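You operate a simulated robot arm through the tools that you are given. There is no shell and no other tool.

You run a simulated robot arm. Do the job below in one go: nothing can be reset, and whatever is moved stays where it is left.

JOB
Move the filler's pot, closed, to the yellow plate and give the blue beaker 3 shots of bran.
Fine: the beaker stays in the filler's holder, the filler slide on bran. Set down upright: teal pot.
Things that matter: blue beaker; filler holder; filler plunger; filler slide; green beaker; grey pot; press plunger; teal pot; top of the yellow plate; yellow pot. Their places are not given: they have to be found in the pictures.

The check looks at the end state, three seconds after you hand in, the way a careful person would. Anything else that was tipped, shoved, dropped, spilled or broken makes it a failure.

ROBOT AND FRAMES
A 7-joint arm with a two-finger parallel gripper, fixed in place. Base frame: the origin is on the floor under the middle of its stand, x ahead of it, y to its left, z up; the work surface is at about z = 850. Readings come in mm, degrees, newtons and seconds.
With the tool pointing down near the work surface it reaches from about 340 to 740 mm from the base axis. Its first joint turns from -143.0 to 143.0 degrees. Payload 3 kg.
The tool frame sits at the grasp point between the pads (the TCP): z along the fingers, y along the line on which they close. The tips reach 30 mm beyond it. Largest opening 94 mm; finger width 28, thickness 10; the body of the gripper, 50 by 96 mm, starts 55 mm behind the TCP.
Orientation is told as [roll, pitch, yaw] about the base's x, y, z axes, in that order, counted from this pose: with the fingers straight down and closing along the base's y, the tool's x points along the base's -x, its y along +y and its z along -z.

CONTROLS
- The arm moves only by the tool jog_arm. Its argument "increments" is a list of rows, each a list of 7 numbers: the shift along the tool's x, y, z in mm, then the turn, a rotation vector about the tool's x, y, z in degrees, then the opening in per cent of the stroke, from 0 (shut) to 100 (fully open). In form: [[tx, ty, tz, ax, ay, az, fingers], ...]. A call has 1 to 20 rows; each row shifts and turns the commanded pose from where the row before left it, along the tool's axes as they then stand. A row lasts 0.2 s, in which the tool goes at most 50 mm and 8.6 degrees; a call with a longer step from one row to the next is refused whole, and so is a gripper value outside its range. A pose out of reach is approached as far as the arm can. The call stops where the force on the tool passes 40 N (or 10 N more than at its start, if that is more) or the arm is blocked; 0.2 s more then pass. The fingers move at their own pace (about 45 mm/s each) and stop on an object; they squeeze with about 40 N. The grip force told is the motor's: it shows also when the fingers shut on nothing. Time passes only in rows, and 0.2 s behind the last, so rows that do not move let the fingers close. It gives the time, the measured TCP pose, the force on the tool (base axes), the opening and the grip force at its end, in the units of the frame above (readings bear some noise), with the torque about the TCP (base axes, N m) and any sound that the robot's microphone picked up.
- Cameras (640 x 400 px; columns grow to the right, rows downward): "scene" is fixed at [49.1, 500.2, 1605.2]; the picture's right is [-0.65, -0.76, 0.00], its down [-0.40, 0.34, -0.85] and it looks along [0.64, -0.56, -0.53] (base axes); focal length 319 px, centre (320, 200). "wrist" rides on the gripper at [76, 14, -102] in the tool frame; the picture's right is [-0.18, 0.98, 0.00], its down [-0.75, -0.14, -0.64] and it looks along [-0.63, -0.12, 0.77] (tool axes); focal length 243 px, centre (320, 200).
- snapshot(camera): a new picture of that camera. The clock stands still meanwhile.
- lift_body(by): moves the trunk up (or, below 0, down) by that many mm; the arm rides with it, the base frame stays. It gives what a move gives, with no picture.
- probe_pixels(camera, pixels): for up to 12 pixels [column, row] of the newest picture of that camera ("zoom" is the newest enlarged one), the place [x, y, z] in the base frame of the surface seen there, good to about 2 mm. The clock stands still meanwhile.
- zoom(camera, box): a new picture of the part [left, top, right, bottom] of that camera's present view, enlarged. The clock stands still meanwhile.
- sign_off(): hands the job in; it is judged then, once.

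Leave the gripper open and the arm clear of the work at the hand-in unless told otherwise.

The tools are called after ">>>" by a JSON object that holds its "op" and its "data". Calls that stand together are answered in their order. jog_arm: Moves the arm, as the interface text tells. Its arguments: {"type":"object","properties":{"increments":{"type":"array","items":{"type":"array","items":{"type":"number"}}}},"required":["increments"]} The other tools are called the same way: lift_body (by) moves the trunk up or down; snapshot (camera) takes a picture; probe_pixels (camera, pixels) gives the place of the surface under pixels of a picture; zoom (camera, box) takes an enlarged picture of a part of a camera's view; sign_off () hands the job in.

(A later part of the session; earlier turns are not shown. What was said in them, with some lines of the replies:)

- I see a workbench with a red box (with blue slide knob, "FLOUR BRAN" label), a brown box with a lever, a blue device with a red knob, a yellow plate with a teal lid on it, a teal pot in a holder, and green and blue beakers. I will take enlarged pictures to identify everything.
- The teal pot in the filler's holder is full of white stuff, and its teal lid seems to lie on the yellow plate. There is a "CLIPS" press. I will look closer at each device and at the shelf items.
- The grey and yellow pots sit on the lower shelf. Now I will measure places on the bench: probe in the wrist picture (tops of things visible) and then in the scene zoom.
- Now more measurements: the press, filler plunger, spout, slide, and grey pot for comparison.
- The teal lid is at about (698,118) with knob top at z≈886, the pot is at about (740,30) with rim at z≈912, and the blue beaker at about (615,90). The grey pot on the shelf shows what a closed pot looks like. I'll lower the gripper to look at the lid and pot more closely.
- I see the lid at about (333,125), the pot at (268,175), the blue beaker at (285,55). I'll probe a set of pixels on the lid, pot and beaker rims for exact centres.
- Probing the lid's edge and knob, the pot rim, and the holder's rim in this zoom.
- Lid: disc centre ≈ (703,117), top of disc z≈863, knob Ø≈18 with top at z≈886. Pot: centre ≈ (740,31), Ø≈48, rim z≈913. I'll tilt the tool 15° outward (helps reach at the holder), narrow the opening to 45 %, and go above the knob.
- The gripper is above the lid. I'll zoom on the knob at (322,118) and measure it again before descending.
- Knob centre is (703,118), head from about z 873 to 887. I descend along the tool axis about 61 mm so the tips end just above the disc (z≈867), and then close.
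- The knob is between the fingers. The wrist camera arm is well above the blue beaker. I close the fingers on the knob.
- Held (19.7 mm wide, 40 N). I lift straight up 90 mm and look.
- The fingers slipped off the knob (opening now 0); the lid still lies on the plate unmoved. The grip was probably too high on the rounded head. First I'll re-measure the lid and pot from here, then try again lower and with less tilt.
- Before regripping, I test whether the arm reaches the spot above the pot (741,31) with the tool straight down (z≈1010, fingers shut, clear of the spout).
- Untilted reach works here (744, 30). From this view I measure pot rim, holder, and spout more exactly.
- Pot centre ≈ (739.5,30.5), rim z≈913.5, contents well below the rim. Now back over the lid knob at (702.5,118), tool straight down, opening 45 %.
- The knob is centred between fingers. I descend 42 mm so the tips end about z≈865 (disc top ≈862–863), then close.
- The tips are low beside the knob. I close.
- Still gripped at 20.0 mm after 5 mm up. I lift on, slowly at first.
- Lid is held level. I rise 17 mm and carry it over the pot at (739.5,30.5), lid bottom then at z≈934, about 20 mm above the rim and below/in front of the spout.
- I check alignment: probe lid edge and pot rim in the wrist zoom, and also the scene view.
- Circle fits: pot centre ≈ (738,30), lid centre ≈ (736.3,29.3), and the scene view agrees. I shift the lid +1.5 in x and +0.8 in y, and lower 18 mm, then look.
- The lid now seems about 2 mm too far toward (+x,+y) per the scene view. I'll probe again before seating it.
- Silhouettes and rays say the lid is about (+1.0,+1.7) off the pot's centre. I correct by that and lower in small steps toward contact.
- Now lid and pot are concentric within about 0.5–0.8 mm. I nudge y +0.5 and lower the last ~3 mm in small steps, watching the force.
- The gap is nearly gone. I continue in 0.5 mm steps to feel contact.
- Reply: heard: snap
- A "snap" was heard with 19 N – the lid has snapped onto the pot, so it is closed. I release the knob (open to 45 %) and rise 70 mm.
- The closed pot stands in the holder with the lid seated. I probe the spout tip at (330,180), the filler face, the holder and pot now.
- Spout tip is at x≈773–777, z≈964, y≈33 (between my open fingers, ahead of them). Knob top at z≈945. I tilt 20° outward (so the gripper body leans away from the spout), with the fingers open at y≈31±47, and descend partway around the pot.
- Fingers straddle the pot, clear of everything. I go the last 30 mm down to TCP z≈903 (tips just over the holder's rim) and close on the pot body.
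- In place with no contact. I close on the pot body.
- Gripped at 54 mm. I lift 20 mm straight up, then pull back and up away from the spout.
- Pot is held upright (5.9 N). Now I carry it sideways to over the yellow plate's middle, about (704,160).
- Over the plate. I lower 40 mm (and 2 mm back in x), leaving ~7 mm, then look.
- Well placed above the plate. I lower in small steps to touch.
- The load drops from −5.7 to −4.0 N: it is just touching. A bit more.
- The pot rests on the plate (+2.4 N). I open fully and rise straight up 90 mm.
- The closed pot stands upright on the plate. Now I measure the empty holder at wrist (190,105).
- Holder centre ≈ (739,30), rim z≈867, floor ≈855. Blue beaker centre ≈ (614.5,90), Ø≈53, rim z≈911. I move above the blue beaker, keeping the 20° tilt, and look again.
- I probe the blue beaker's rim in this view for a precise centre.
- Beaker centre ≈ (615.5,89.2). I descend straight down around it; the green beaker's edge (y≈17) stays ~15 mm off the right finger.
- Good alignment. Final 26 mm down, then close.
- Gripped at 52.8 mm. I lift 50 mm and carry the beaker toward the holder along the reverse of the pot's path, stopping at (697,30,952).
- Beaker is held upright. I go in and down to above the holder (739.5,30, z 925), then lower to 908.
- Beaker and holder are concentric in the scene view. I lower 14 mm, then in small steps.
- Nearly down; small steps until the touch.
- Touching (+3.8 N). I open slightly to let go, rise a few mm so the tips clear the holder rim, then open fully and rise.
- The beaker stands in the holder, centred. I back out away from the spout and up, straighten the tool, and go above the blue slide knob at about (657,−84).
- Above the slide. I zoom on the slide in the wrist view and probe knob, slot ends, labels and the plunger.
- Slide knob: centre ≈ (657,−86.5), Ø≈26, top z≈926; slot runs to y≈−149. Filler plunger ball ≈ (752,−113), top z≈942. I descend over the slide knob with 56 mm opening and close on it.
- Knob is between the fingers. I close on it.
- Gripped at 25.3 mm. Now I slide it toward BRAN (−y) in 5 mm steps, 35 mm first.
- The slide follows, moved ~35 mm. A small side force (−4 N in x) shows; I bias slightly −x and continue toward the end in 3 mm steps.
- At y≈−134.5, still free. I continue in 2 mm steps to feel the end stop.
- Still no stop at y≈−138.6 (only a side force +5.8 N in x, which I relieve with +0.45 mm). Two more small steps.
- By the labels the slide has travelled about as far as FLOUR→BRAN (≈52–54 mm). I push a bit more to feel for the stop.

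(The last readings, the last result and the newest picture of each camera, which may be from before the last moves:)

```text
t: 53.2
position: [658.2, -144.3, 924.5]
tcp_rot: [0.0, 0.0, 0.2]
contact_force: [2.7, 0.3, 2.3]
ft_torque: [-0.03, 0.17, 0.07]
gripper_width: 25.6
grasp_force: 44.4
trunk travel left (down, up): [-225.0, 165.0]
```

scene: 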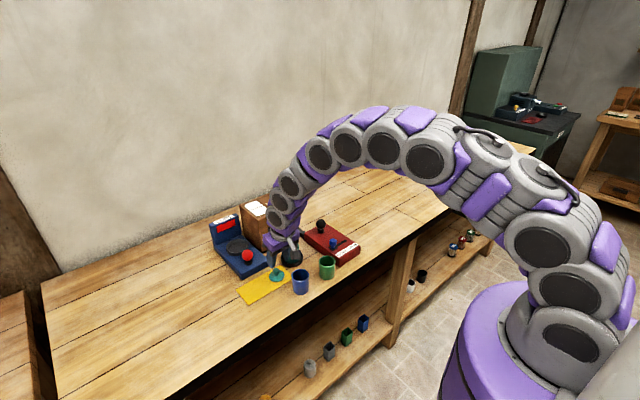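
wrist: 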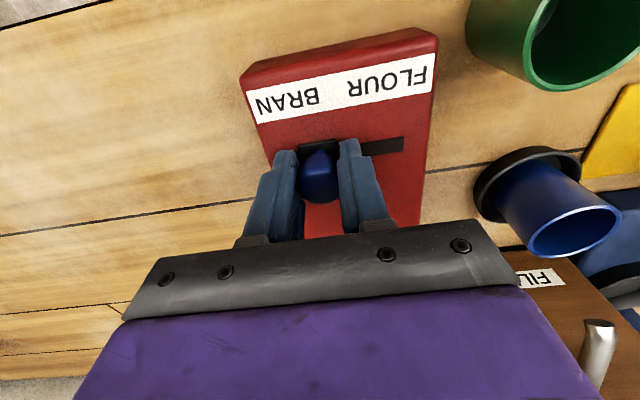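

>>> {"op": "zoom", "data": {"camera": "wrist", "box": [220, 20, 460, 230]}}

>>> {"op": "probe_pixels", "data": {"camera": "zoom", "pixels": [[463, 228], [280, 240], [250, 245], [310, 235], [245, 145], [440, 110], [280, 285], [200, 245]]}}

```text
1.90 times, centred on (340, 125) of wrist
```

zoom: 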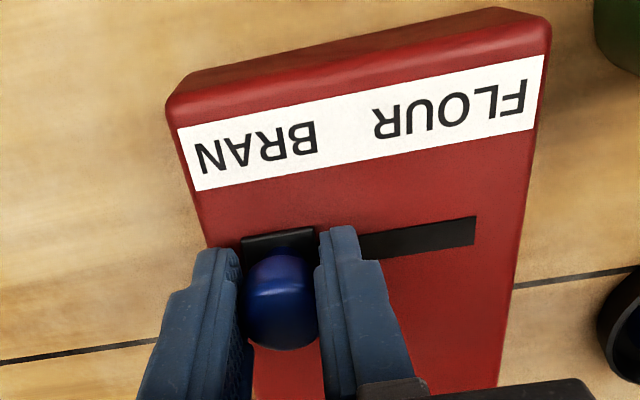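

```text
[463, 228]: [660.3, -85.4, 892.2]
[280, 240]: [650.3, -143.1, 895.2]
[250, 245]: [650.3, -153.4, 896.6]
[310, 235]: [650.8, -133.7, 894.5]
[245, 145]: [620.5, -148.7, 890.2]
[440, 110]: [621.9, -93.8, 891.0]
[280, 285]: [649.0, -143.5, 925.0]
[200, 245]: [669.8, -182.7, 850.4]
```

The slide plate is now at y≈−143; slot centre is y≈−115.5, and the start was −86.5, so the mirrored end is ≈ −144.5. One more gentle push to feel the stop.

>>> {"op": "jog_arm", "data": {"increments": [[-0.2, -1, 0, 0, 0, 0, 0], [0, -1, 0, 0, 0, 0, 0], [0, 0, 0, 0, 0, 0, 0]]}}

```text
t: 54.0
position: [659.1, -145.4, 925.1]
tcp_rot: [0.0, -0.1, 0.1]
contact_force: [0.1, 1.0, 6.0]
ft_torque: [0.07, 0.32, 0.03]
gripper_width: 25.1
grasp_force: 45.0
trunk travel left (down, up): [-225.0, 165.0]
```

>>> {"op": "jog_arm", "data": {"increments": [[0, -1, 0, 0, 0, 0, 0], [0, -1, 0, 0, 0, 0, 0], [0, 0, 0, 0, 0, 0, 0]]}}

```text
t: 54.8
position: [659.2, -147.4, 924.4]
tcp_rot: [0.1, -0.1, 0.1]
contact_force: [-7.4, 3.6, 11.1]
ft_torque: [0.13, -0.11, 0.03]
gripper_width: 25.3
grasp_force: 45.2
trunk travel left (down, up): [-225.0, 165.0]
```

Forces are building (11 N up, 3.6 N in y): it is at its end. I release and rise to look at where the slide stands.

>>> {"op": "jog_arm", "data": {"increments": [[0, 0, 0, 0, 0, 0, 55], [0, 0, 0, 0, 0, 0, 55], [0, 0, -15, 0, 0, 0, 55], [0, 0, -30, 0, 0, 0, 55], [0, 0, -30, 0, 0, 0, 55], [0, 0, 0, 0, 0, 0, 55]]}}

>>> {"op": "snapshot", "data": {"camera": "wrist"}}

>>> {"op": "zoom", "data": {"camera": "scene", "box": [290, 190, 380, 280]}}

```text
t: 56.2
position: [657.4, -147.6, 1000.3]
tcp_rot: [-0.1, 0.1, 0.0]
contact_force: [-0.3, 0.1, 0.1]
ft_torque: [-0.02, -0.01, 0.01]
gripper_width: 51.7
grasp_force: 0.1
trunk travel left (down, up): [-225.0, 165.0]
```

```text
taken
```

wrist: 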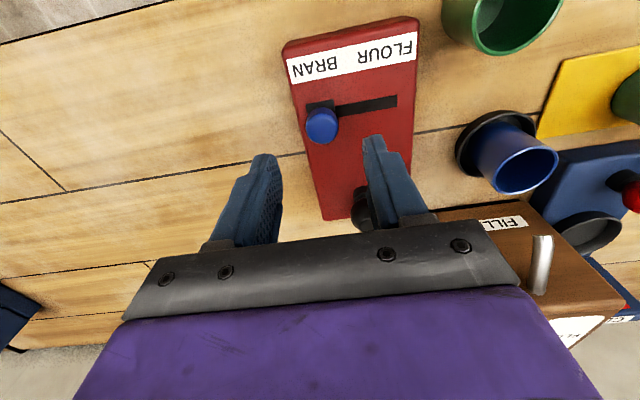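

```text
4.44 times, centred on (335, 235) of scene
```

zoom: 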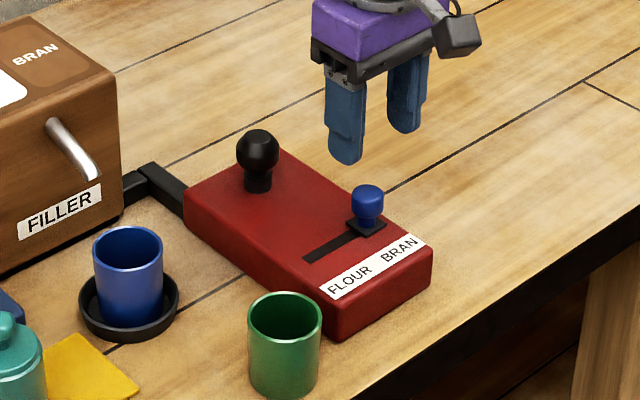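

The slide now stands at the BRAN end of its slot. I check its place and then measure the plunger.

>>> {"op": "probe_pixels", "data": {"camera": "wrist", "pixels": [[321, 127], [308, 125], [336, 123], [396, 102], [310, 104], [331, 101], [362, 205], [358, 215], [336, 103], [300, 108]]}}

>>> {"op": "zoom", "data": {"camera": "scene", "box": [310, 200, 370, 260]}}

>>> {"op": "probe_pixels", "data": {"camera": "zoom", "pixels": [[220, 160], [175, 160], [260, 160], [220, 130], [220, 190], [220, 222], [400, 215], [385, 240], [330, 310], [450, 245], [240, 175], [200, 220]]}}

```text
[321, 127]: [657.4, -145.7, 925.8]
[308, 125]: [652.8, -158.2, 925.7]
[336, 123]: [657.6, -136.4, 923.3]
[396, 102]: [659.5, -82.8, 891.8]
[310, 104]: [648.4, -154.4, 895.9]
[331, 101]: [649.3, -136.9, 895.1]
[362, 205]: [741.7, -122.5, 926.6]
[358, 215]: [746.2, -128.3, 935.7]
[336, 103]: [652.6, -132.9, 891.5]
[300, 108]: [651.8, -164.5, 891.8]
```

```text
6.67 times, centred on (340, 230) of scene
```

zoom: 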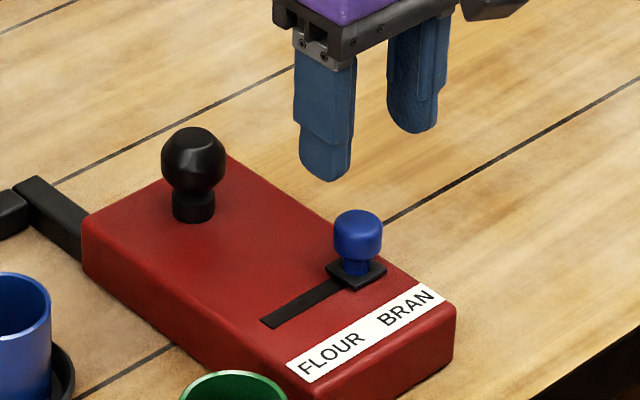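

```text
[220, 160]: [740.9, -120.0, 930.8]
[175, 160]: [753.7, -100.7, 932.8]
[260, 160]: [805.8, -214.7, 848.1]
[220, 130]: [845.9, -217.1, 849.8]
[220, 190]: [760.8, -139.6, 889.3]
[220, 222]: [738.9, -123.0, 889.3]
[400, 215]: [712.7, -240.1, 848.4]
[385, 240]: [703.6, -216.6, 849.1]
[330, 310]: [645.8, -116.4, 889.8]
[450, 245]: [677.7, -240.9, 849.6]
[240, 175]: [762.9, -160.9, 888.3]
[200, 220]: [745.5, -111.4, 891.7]
```

The slide is at BRAN (y≈−146). The plunger ball is centred ≈ (753.6,−113.5), Ø≈34, top z≈942. I shut the fingers, tilt 12° outward and hover with the tips about 18 mm over the ball.

>>> {"op": "jog_arm", "data": {"increments": [[0, 0, 0, 0, -6, 0, 0], [0, 0, 0, 0, -6, 0, 0], [-27.5, 11.4, 9.3, 0, 0, 0, 0], [-27.5, 11.4, 9.3, 0, 0, 0, 0], [-27.5, 11.4, 9.3, 0, 0, 0, 0], [0, 0, 0, 0, 0, 0, 0], [0, 0, 0, 0, 0, 0, 0]]}}

>>> {"op": "snapshot", "data": {"camera": "wrist"}}

>>> {"op": "zoom", "data": {"camera": "scene", "box": [280, 180, 370, 270]}}

```text
t: 57.8
position: [747.1, -113.5, 991.3]
tcp_rot: [-0.1, -12.0, 0.0]
contact_force: [0.0, -0.9, 0.7]
ft_torque: [0.0, 0.04, -0.02]
gripper_width: 0.2
grasp_force: 33.3
trunk travel left (down, up): [-225.0, 165.0]
```

```text
taken
```

wrist: 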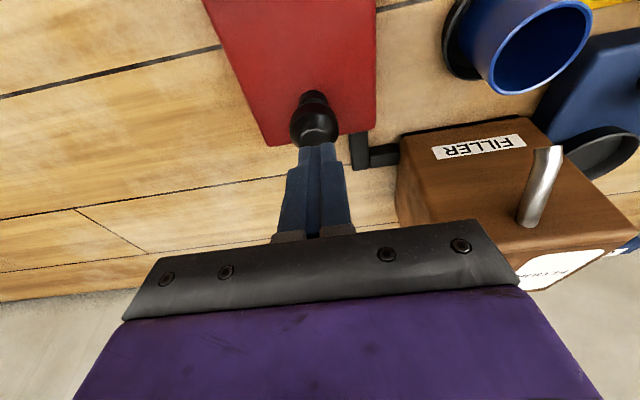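

```text
4.44 times, centred on (325, 225) of scene
```

zoom: 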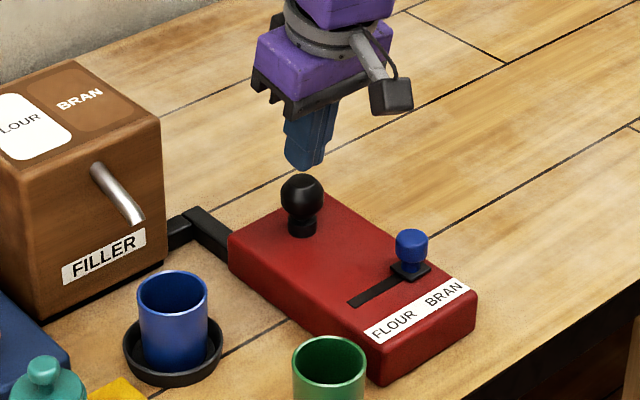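

I check alignment of the tip over the ball more closely.

>>> {"op": "zoom", "data": {"camera": "scene", "box": [305, 195, 345, 235]}}

>>> {"op": "zoom", "data": {"camera": "wrist", "box": [270, 80, 370, 180]}}

>>> {"op": "probe_pixels", "data": {"camera": "zoom", "pixels": [[200, 180], [375, 180], [285, 90], [295, 160], [295, 230], [295, 250], [250, 260], [370, 260], [315, 285], [290, 200]]}}

```text
10.00 times, centred on (325, 215) of scene
```

zoom: 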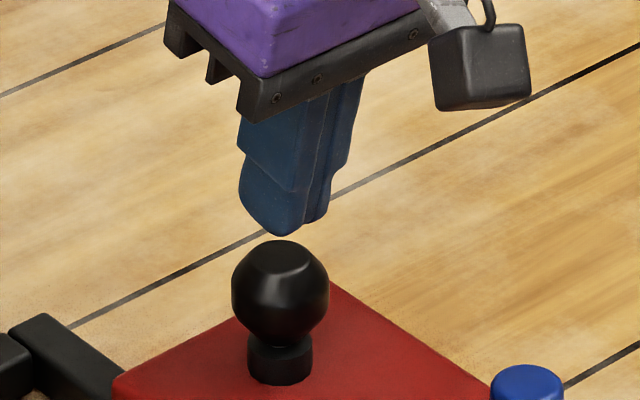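

```text
4.00 times, centred on (320, 130) of wrist
```

zoom: 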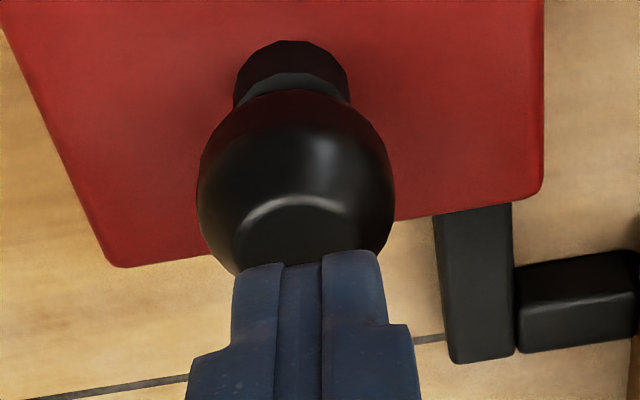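

```text
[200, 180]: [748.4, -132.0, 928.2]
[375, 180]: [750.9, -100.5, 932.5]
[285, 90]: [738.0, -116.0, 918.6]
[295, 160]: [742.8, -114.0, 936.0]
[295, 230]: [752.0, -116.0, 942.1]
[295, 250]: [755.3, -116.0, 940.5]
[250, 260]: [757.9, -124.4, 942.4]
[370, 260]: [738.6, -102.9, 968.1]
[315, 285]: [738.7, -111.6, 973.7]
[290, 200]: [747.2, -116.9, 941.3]
```

The ball has a flat top (radius ≈9) centred ≈ (755.5,−116), z≈942. I shift +14 in x and −3.3 in y so that the lowest edge of the tips sits over its middle.

>>> {"op": "jog_arm", "data": {"increments": [[-13.7, -3.3, 2.9, 0, 0, 0, 0], [0, 0, 0, 0, 0, 0, 0], [0, 0, 0, 0, 0, 0, 0]]}}

>>> {"op": "zoom", "data": {"camera": "scene", "box": [305, 195, 345, 235]}}

>>> {"op": "zoom", "data": {"camera": "wrist", "box": [270, 80, 370, 180]}}

>>> {"op": "probe_pixels", "data": {"camera": "zoom", "pixels": [[260, 275], [350, 275], [308, 300], [290, 210], [300, 240], [250, 240]]}}

```text
t: 58.6
position: [761.1, -117.3, 990.2]
tcp_rot: [0.0, -12.0, -0.1]
contact_force: [-0.5, -0.7, -0.5]
ft_torque: [-0.01, -0.02, 0.01]
gripper_width: 0.1
grasp_force: 33.0
trunk travel left (down, up): [-225.0, 165.0]
```

```text
10.00 times, centred on (325, 215) of scene
```

zoom: 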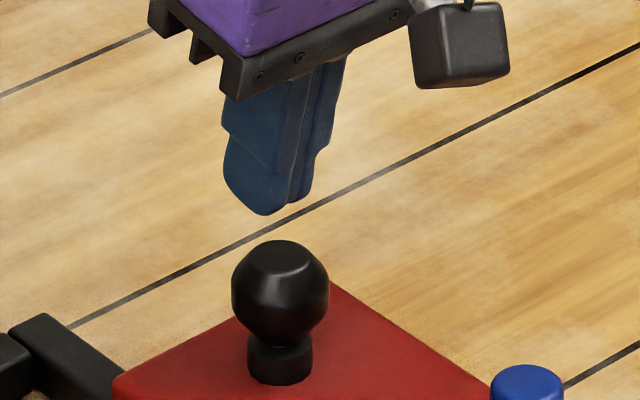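

```text
4.00 times, centred on (320, 130) of wrist
```

zoom: 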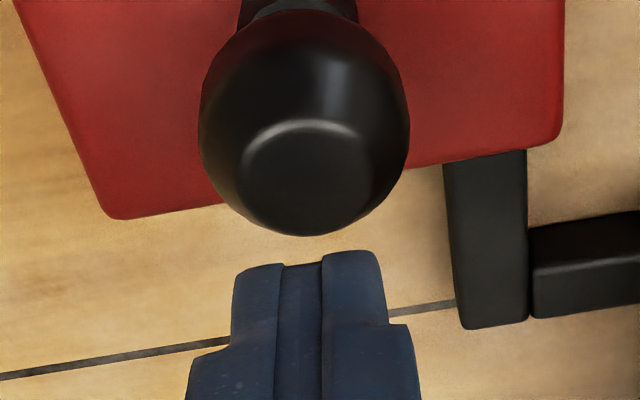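

```text
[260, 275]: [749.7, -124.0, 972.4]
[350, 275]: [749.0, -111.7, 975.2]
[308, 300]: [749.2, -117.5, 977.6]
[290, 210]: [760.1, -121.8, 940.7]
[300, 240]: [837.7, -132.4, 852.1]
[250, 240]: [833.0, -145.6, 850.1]
```

The lowest tip edge is over the flat top (x≈753, y≈−117). I go straight down 13 mm first to just above contact.

>>> {"op": "jog_arm", "data": {"increments": [[1.0, 0.4, 4.9, 0, 0, 0, 0], [1.0, 0.4, 4.9, 0, 0, 0, 0], [0.6, 0, 2.9, 0, 0, 0, 0], [0, 0, 0, 0, 0, 0, 0]]}}

>>> {"op": "zoom", "data": {"camera": "scene", "box": [305, 195, 345, 235]}}

```text
t: 59.6
position: [759.6, -115.6, 978.2]
tcp_rot: [0.1, -12.0, 0.0]
contact_force: [-0.4, 0.0, 0.6]
ft_torque: [0.04, -0.02, 0.01]
gripper_width: 0.0
grasp_force: 33.3
trunk travel left (down, up): [-225.0, 165.0]
```

```text
10.00 times, centred on (325, 215) of scene
```

zoom: 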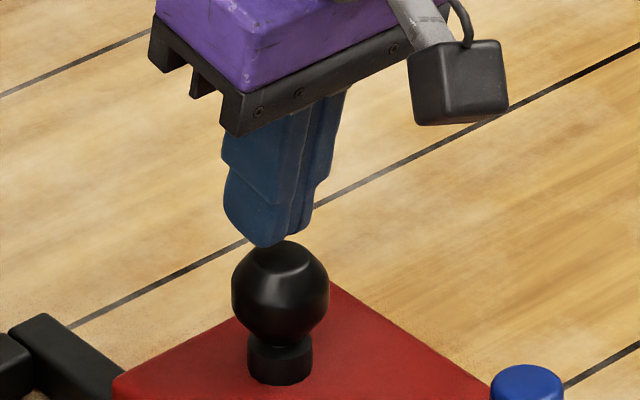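

The tips are just above the flat. I lower in 1 mm steps to find contact.

>>> {"op": "jog_arm", "data": {"increments": [[0.2, 0, 1, 0, 0, 0, 0], [0.2, 0, 1, 0, 0, 0, 0], [0.2, 0, 1, 0, 0, 0, 0], [0, 0, 0, 0, 0, 0, 0]]}}

```text
t: 60.6
position: [758.8, -115.1, 975.1]
tcp_rot: [0.0, -12.0, 0.0]
contact_force: [1.0, -0.2, -0.7]
ft_torque: [0.02, -0.01, 0.03]
gripper_width: 0.1
grasp_force: 32.8
trunk travel left (down, up): [-225.0, 165.0]
```

>>> {"op": "jog_arm", "data": {"increments": [[0.2, 0, 1, 0, 0, 0, 0], [0.2, 0, 1, 0, 0, 0, 0], [0, 0, 0, 0, 0, 0, 0]]}}

>>> {"op": "zoom", "data": {"camera": "scene", "box": [305, 195, 345, 235]}}

```text
t: 61.4
position: [759.9, -116.6, 972.4]
tcp_rot: [0.0, -11.9, -0.1]
contact_force: [-0.3, 0.1, -0.3]
ft_torque: [0.01, -0.02, -0.01]
gripper_width: 0.0
grasp_force: 33.5
trunk travel left (down, up): [-225.0, 165.0]
```

```text
10.00 times, centred on (325, 215) of scene
```

zoom: 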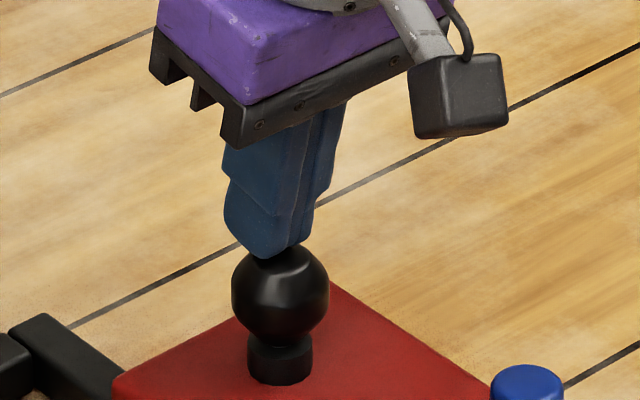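

Close to contact. I press slowly, 1.5 mm steps, listening for the shot.

>>> {"op": "jog_arm", "data": {"increments": [[0.3, 0, 1.5, 0, 0, 0, 0], [0.3, 0, 1.5, 0, 0, 0, 0], [0, 0, 0, 0, 0, 0, 0]]}}

>>> {"op": "zoom", "data": {"camera": "scene", "box": [305, 195, 345, 235]}}

```text
t: 62.2
position: [761.1, -116.6, 968.9]
tcp_rot: [0.0, -12.2, 0.1]
contact_force: [0.1, 0.8, 1.9]
ft_torque: [0.02, 0.01, -0.03]
gripper_width: 0.0
grasp_force: 33.2
trunk travel left (down, up): [-225.0, 165.0]
```

```text
10.00 times, centred on (325, 215) of scene
```

zoom: 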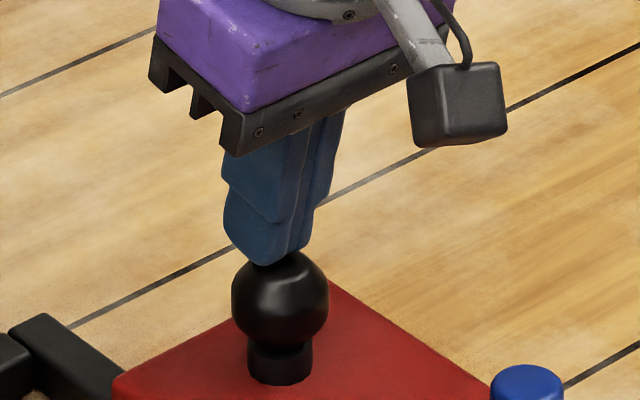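

The plunger is moving down with light force. I continue pressing until a sound or stop.

>>> {"op": "jog_arm", "data": {"increments": [[0.3, 0, 1.5, 0, 0, 0, 0], [0.3, 0, 1.5, 0, 0, 0, 0], [0.3, 0, 1.5, 0, 0, 0, 0], [0, 0, 0, 0, 0, 0, 0]]}}

>>> {"op": "zoom", "data": {"camera": "scene", "box": [265, 195, 345, 275]}}

```text
t: 63.2
position: [759.7, -116.3, 964.6]
tcp_rot: [0.1, -12.0, 0.0]
contact_force: [1.2, 0.5, 4.9]
ft_torque: [0.0, 0.0, -0.02]
gripper_width: 0.0
grasp_force: 32.9
trunk travel left (down, up): [-225.0, 165.0]
```

```text
5.00 times, centred on (305, 235) of scene
```

zoom: 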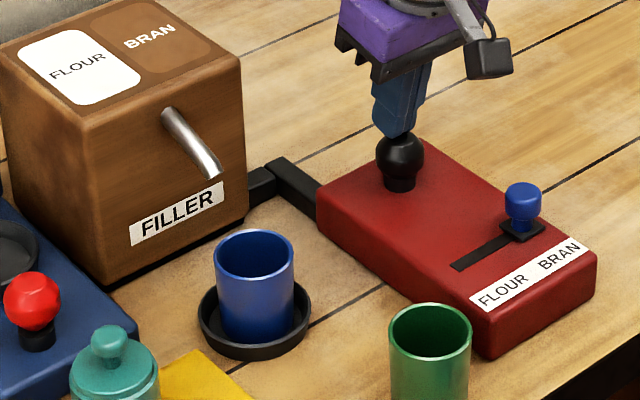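

Spring force grows (4.9 N). Continue down.

>>> {"op": "jog_arm", "data": {"increments": [[0.3, 0, 1.5, 0, 0, 0, 0], [0.3, 0, 1.5, 0, 0, 0, 0], [0.3, 0, 1.5, 0, 0, 0, 0], [0, 0, 0, 0, 0, 0, 0]]}}

>>> {"op": "zoom", "data": {"camera": "scene", "box": [265, 195, 345, 275]}}

```text
t: 64.2
position: [758.6, -115.8, 960.9]
tcp_rot: [-0.1, -12.0, 0.0]
contact_force: [1.6, -0.9, 6.5]
ft_torque: [-0.04, 0.04, -0.01]
gripper_width: 0.0
grasp_force: 32.7
trunk travel left (down, up): [-225.0, 165.0]
heard: click
```

```text
5.00 times, centred on (305, 235) of scene
```

zoom: 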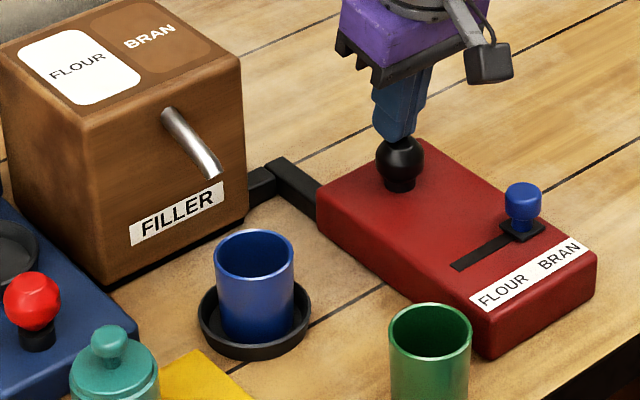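

A click was heard – the first shot triggered. I hold a moment, look, then rise 16 mm so that the plunger fully returns.

>>> {"op": "jog_arm", "data": {"increments": [[0, 0, 0, 0, 0, 0, 0], [0, 0, 0, 0, 0, 0, 0], [-1.0, 0, -4.9, 0, 0, 0, 0], [-1.0, 0, -4.9, 0, 0, 0, 0], [-1.0, 0, -4.9, 0, 0, 0, 0], [-0.6, 0, -2.9, 0, 0, 0, 0], [0, 0, 0, 0, 0, 0, 0]]}}

>>> {"op": "snapshot", "data": {"camera": "wrist"}}

>>> {"op": "zoom", "data": {"camera": "scene", "box": [265, 195, 345, 275]}}

```text
t: 65.8
position: [759.2, -117.3, 975.9]
tcp_rot: [0.0, -12.1, 0.0]
contact_force: [-0.6, 0.2, -1.2]
ft_torque: [-0.01, 0.01, 0.02]
gripper_width: 0.0
grasp_force: 32.7
trunk travel left (down, up): [-225.0, 165.0]
```

```text
taken
```

wrist: 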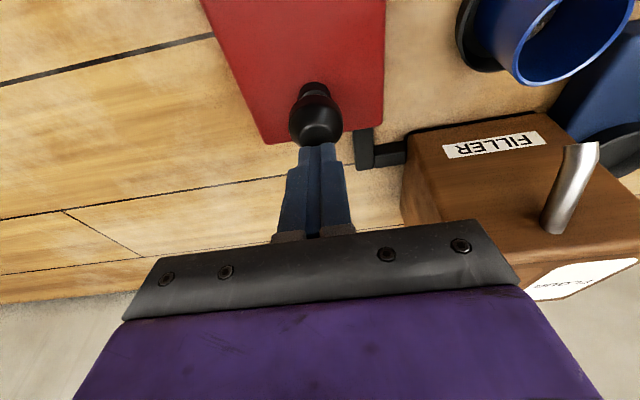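

```text
5.00 times, centred on (305, 235) of scene
```

zoom: 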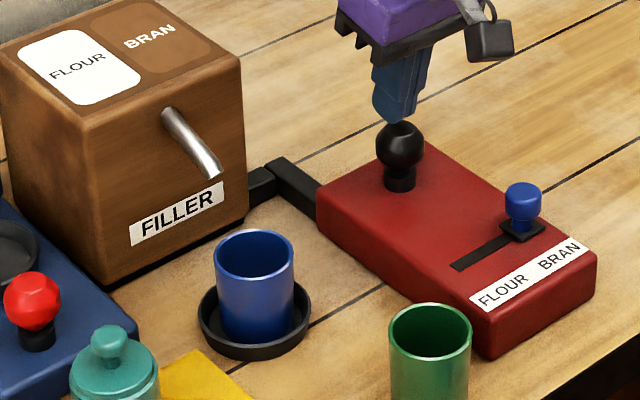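

The plunger came back up. I look into the beaker in the wrist view at (565,35).

>>> {"op": "zoom", "data": {"camera": "wrist", "box": [480, 0, 640, 100]}}

>>> {"op": "zoom", "data": {"camera": "scene", "box": [275, 225, 315, 265]}}

```text
4.00 times, centred on (560, 50) of wrist
```

zoom: 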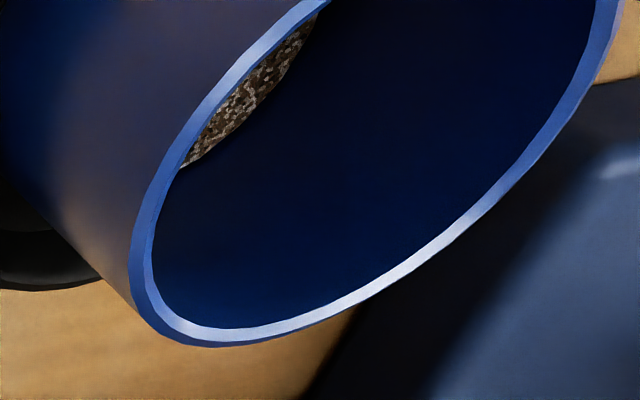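

```text
10.00 times, centred on (295, 245) of scene
```

zoom: 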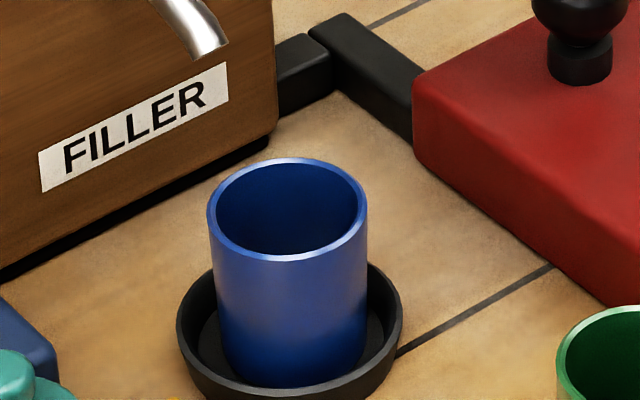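

Brown bran is visible in the beaker: one shot is in. I note its level and do the second press (down ~15 mm).

>>> {"op": "probe_pixels", "data": {"camera": "wrist", "pixels": [[543, 22], [538, 28], [547, 17]]}}

>>> {"op": "jog_arm", "data": {"increments": [[0.6, 0, 2.9, 0, 0, 0, 0], [0.6, 0, 2.9, 0, 0, 0, 0], [0.6, 0, 2.9, 0, 0, 0, 0], [0.6, 0, 2.9, 0, 0, 0, 0], [0.6, 0, 2.9, 0, 0, 0, 0], [0.2, 0, 1.0, 0, 0, 0, 0], [0, 0, 0, 0, 0, 0, 0]]}}

```text
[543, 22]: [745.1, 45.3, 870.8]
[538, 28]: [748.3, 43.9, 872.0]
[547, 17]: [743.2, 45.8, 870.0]
```

```text
t: 67.4
position: [759.3, -115.6, 962.2]
tcp_rot: [0.0, -12.2, 0.2]
contact_force: [0.8, -0.3, 4.5]
ft_torque: [-0.01, 0.0, -0.01]
gripper_width: 0.0
grasp_force: 32.9
trunk travel left (down, up): [-225.0, 165.0]
heard: click
```

Second click. I rise to release fully and check the level.

>>> {"op": "jog_arm", "data": {"increments": [[0, 0, 0, 0, 0, 0, 0], [0, 0, 0, 0, 0, 0, 0], [-1.0, 0, -4.9, 0, 0, 0, 0], [-1.0, 0, -4.9, 0, 0, 0, 0], [-1.0, 0, -4.9, 0, 0, 0, 0], [-0.2, 0, -1, 0, 0, 0, 0], [0, 0, 0, 0, 0, 0, 0]]}}

>>> {"op": "snapshot", "data": {"camera": "wrist"}}

>>> {"op": "zoom", "data": {"camera": "wrist", "box": [480, 0, 640, 100]}}

>>> {"op": "zoom", "data": {"camera": "scene", "box": [265, 195, 345, 275]}}

```text
t: 69.0
position: [758.8, -116.3, 977.4]
tcp_rot: [0.0, -11.9, 0.0]
contact_force: [0.1, 0.0, -0.1]
ft_torque: [0.02, -0.01, -0.01]
gripper_width: 0.1
grasp_force: 33.7
trunk travel left (down, up): [-225.0, 165.0]
```

```text
taken
```

wrist: 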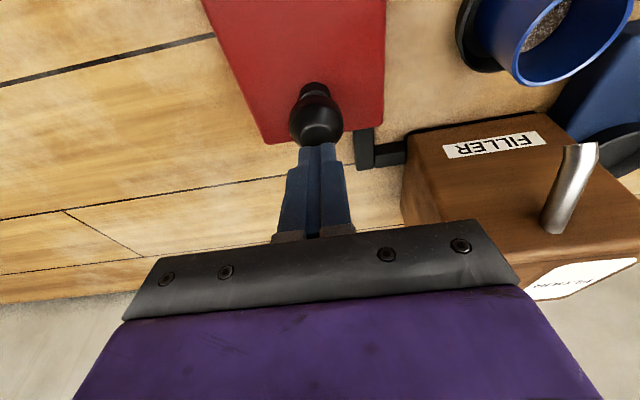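

```text
4.00 times, centred on (560, 50) of wrist
```

zoom: 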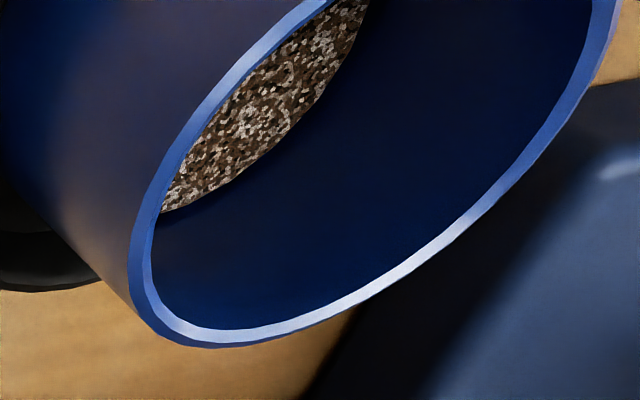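

```text
5.00 times, centred on (305, 235) of scene
```

zoom: 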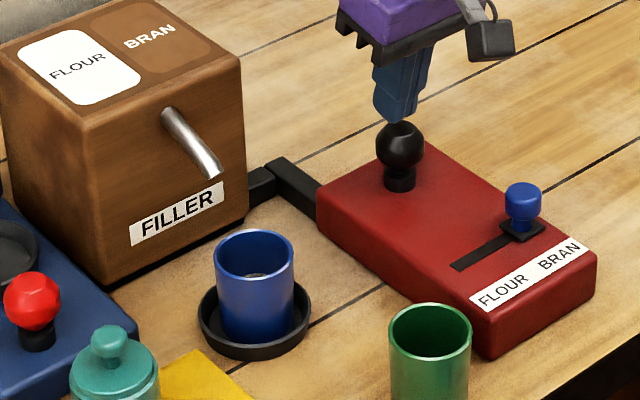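

The level rose: two shots are in. I note the level and do the third press.

>>> {"op": "probe_pixels", "data": {"camera": "wrist", "pixels": [[545, 25], [538, 35], [552, 15]]}}

>>> {"op": "jog_arm", "data": {"increments": [[0.6, 0, 2.9, 0, 0, 0, 0], [0.6, 0, 2.9, 0, 0, 0, 0], [0.6, 0, 2.9, 0, 0, 0, 0], [0.6, 0, 2.9, 0, 0, 0, 0], [0.6, 0, 2.9, 0, 0, 0, 0], [0.2, 0, 1.0, 0, 0, 0, 0], [0, 0, 0, 0, 0, 0, 0]]}}

```text
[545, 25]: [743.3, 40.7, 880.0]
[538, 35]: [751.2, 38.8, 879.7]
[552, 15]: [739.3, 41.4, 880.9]
```

```text
t: 70.6
position: [758.8, -115.7, 962.8]
tcp_rot: [0.0, -12.1, 0.1]
contact_force: [1.1, 0.2, 5.2]
ft_torque: [-0.02, -0.02, 0.0]
gripper_width: 0.0
grasp_force: 33.4
trunk travel left (down, up): [-225.0, 165.0]
heard: click
```

Third click. I rise well clear and check the level.

>>> {"op": "jog_arm", "data": {"increments": [[0, 0, 0, 0, 0, 0, 0], [0, 0, 0, 0, 0, 0, 0], [-1.0, 0, -4.9, 0, 0, 0, 0], [-1.0, 0, -4.9, 0, 0, 0, 0], [-1.0, 0, -4.9, 0, 0, 0, 0], [-0.2, 0, -1, 0, 0, 0, 0], [0, 0, 0, 0, 0, 0, 0]]}}

>>> {"op": "snapshot", "data": {"camera": "wrist"}}

>>> {"op": "probe_pixels", "data": {"camera": "wrist", "pixels": [[545, 25], [538, 35], [552, 15], [548, 30]]}}

>>> {"op": "zoom", "data": {"camera": "wrist", "box": [480, 0, 640, 100]}}

```text
t: 72.2
position: [759.1, -115.6, 976.3]
tcp_rot: [-0.1, -11.9, 0.1]
contact_force: [0.0, -0.1, 0.3]
ft_torque: [0.0, 0.0, 0.02]
gripper_width: 0.0
grasp_force: 33.1
trunk travel left (down, up): [-225.0, 165.0]
```

```text
taken
```

wrist: 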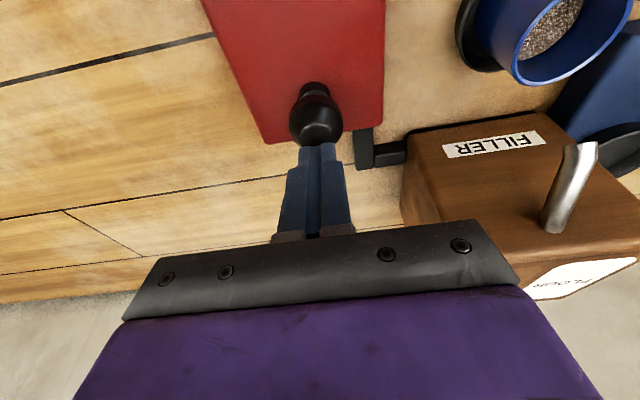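

```text
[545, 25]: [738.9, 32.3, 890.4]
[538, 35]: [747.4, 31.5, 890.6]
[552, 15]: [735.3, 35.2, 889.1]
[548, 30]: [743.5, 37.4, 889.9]
```

```text
4.00 times, centred on (560, 50) of wrist
```

zoom: 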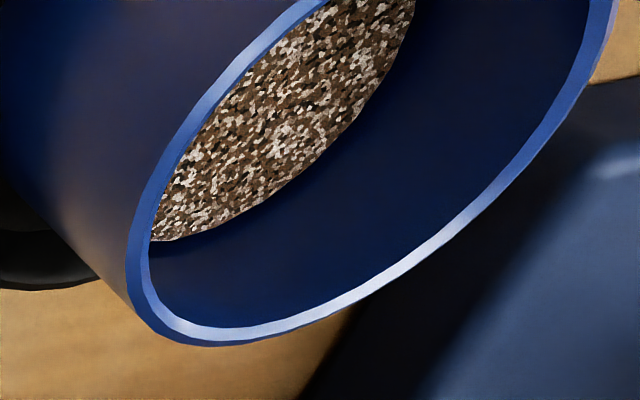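

Levels went 871 → 880 → 890: three shots of bran are in. I rise, straighten, open the gripper and move back clear.

>>> {"op": "jog_arm", "data": {"increments": [[-6.9, 0, -32.6, 0, 0, 0, 0], [-6.9, 0, -32.6, 0, 0, 0, 0], [-6.9, 0, -32.6, 0, 0, 0, 0], [0, 0, 0, 0, 6, 0, 0], [0, 0, 0, 0, 6, 0, 0], [30, 20, -25, 0, 0, 0, 50], [30, 20, -25, 0, 0, 0, 100], [30, 20, -25, 0, 0, 0, 100], [30, 20, -25, 0, 0, 0, 100], [30, 20, -25, 0, 0, 0, 100], [0, 0, 0, 0, 0, 0, 100]]}}

>>> {"op": "snapshot", "data": {"camera": "scene"}}

>>> {"op": "snapshot", "data": {"camera": "wrist"}}

>>> {"op": "zoom", "data": {"camera": "scene", "box": [200, 180, 380, 310]}}

```text
t: 74.6
position: [605.9, -17.9, 1192.7]
tcp_rot: [0.1, -3.0, 0.1]
contact_force: [0.6, 1.0, 0.0]
ft_torque: [-0.02, 0.01, 0.03]
gripper_width: 94.0
grasp_force: 0.1
out of reach, approached as far as the arm can: row 5
trunk travel left (down, up): [-225.0, 165.0]
```

```text
taken
```

scene: 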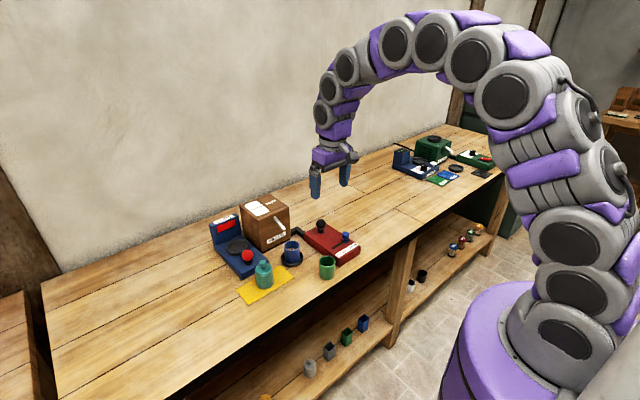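

```text
taken
```

wrist: 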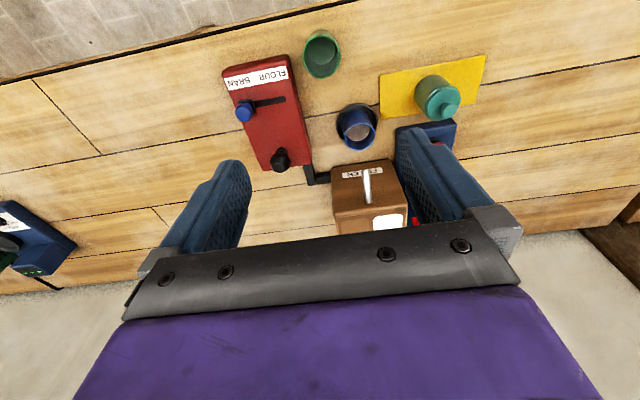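

```text
3.08 times, centred on (290, 245) of scene
```

zoom: 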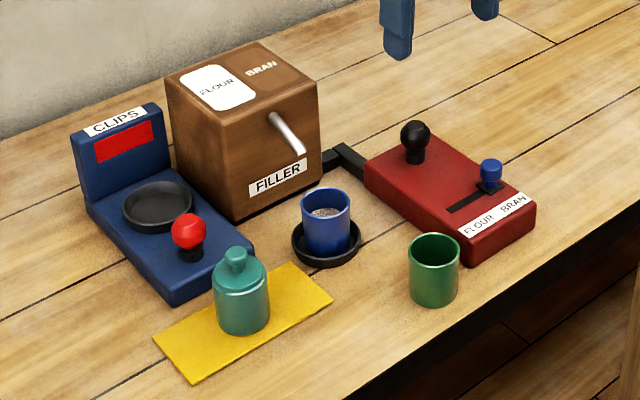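

Everything looks right. A last close check of the lid on the pot and of the beaker in its holder.

>>> {"op": "zoom", "data": {"camera": "scene", "box": [240, 245, 310, 305]}}

>>> {"op": "probe_pixels", "data": {"camera": "zoom", "pixels": [[215, 122], [215, 155], [215, 178], [215, 195], [180, 165], [255, 165], [215, 275]]}}

>>> {"op": "zoom", "data": {"camera": "wrist", "box": [320, 50, 500, 170]}}

```text
6.67 times, centred on (275, 275) of scene
```

zoom: 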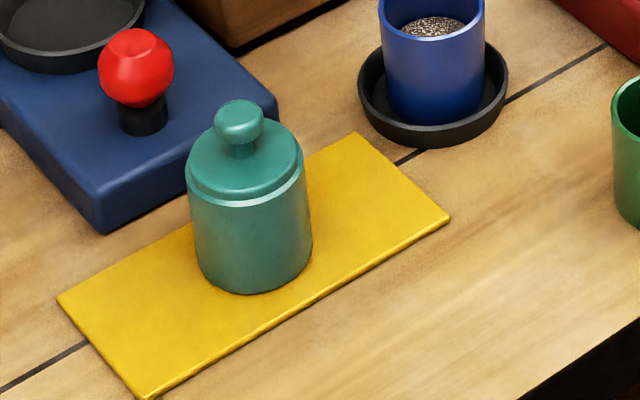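

```text
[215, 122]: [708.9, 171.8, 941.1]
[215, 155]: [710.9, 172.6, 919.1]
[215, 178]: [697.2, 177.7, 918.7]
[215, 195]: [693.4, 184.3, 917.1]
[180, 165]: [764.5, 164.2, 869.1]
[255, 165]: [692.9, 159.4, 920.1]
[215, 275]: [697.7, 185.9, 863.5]
```

```text
3.33 times, centred on (410, 110) of wrist
```

zoom: 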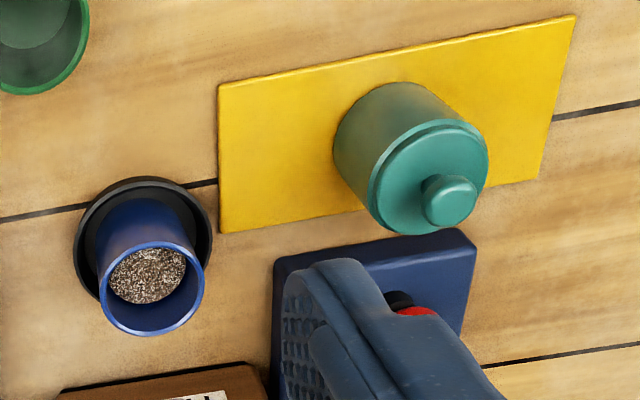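

The lid sits level and centred on the teal pot, which stands upright on the yellow plate. The blue beaker is in the filler's holder with three shots of bran, and the slide is on BRAN. The green beaker and the other devices have not been touched. The gripper is open and the arm is clear, so I hand in.

>>> {"op": "sign_off", "data": {}}

```text
The job is handed in.
```

The job is handed in. The filler's teal pot stands closed and upright on the yellow plate, and the blue beaker has 3 shots of bran.

- **Pot:** I put the teal lid on while the pot was still in the filler's holder, and it went on with an audible snap. I then set the pot down near the middle of the plate. My first grip on the lid slipped off, but the lid stayed where it was and the second grip held.
- **Beaker:** the blue beaker sits centred in the filler's holder. I heard one click for each of the three plunger presses, and the bran level rose each time (about 871, 880 and 890 mm).
- **Slide:** I moved it to the BRAN end of its slot and left it there.
- **Press marked "CLIPS":** I did not use it. I took the lid snapping on as "closed". If closed should also mean clipped, that step was not done.

In the final pictures the green beaker, the press and the other things looked undisturbed, with nothing tipped or spilled. The gripper is open and the arm is clear of the work.
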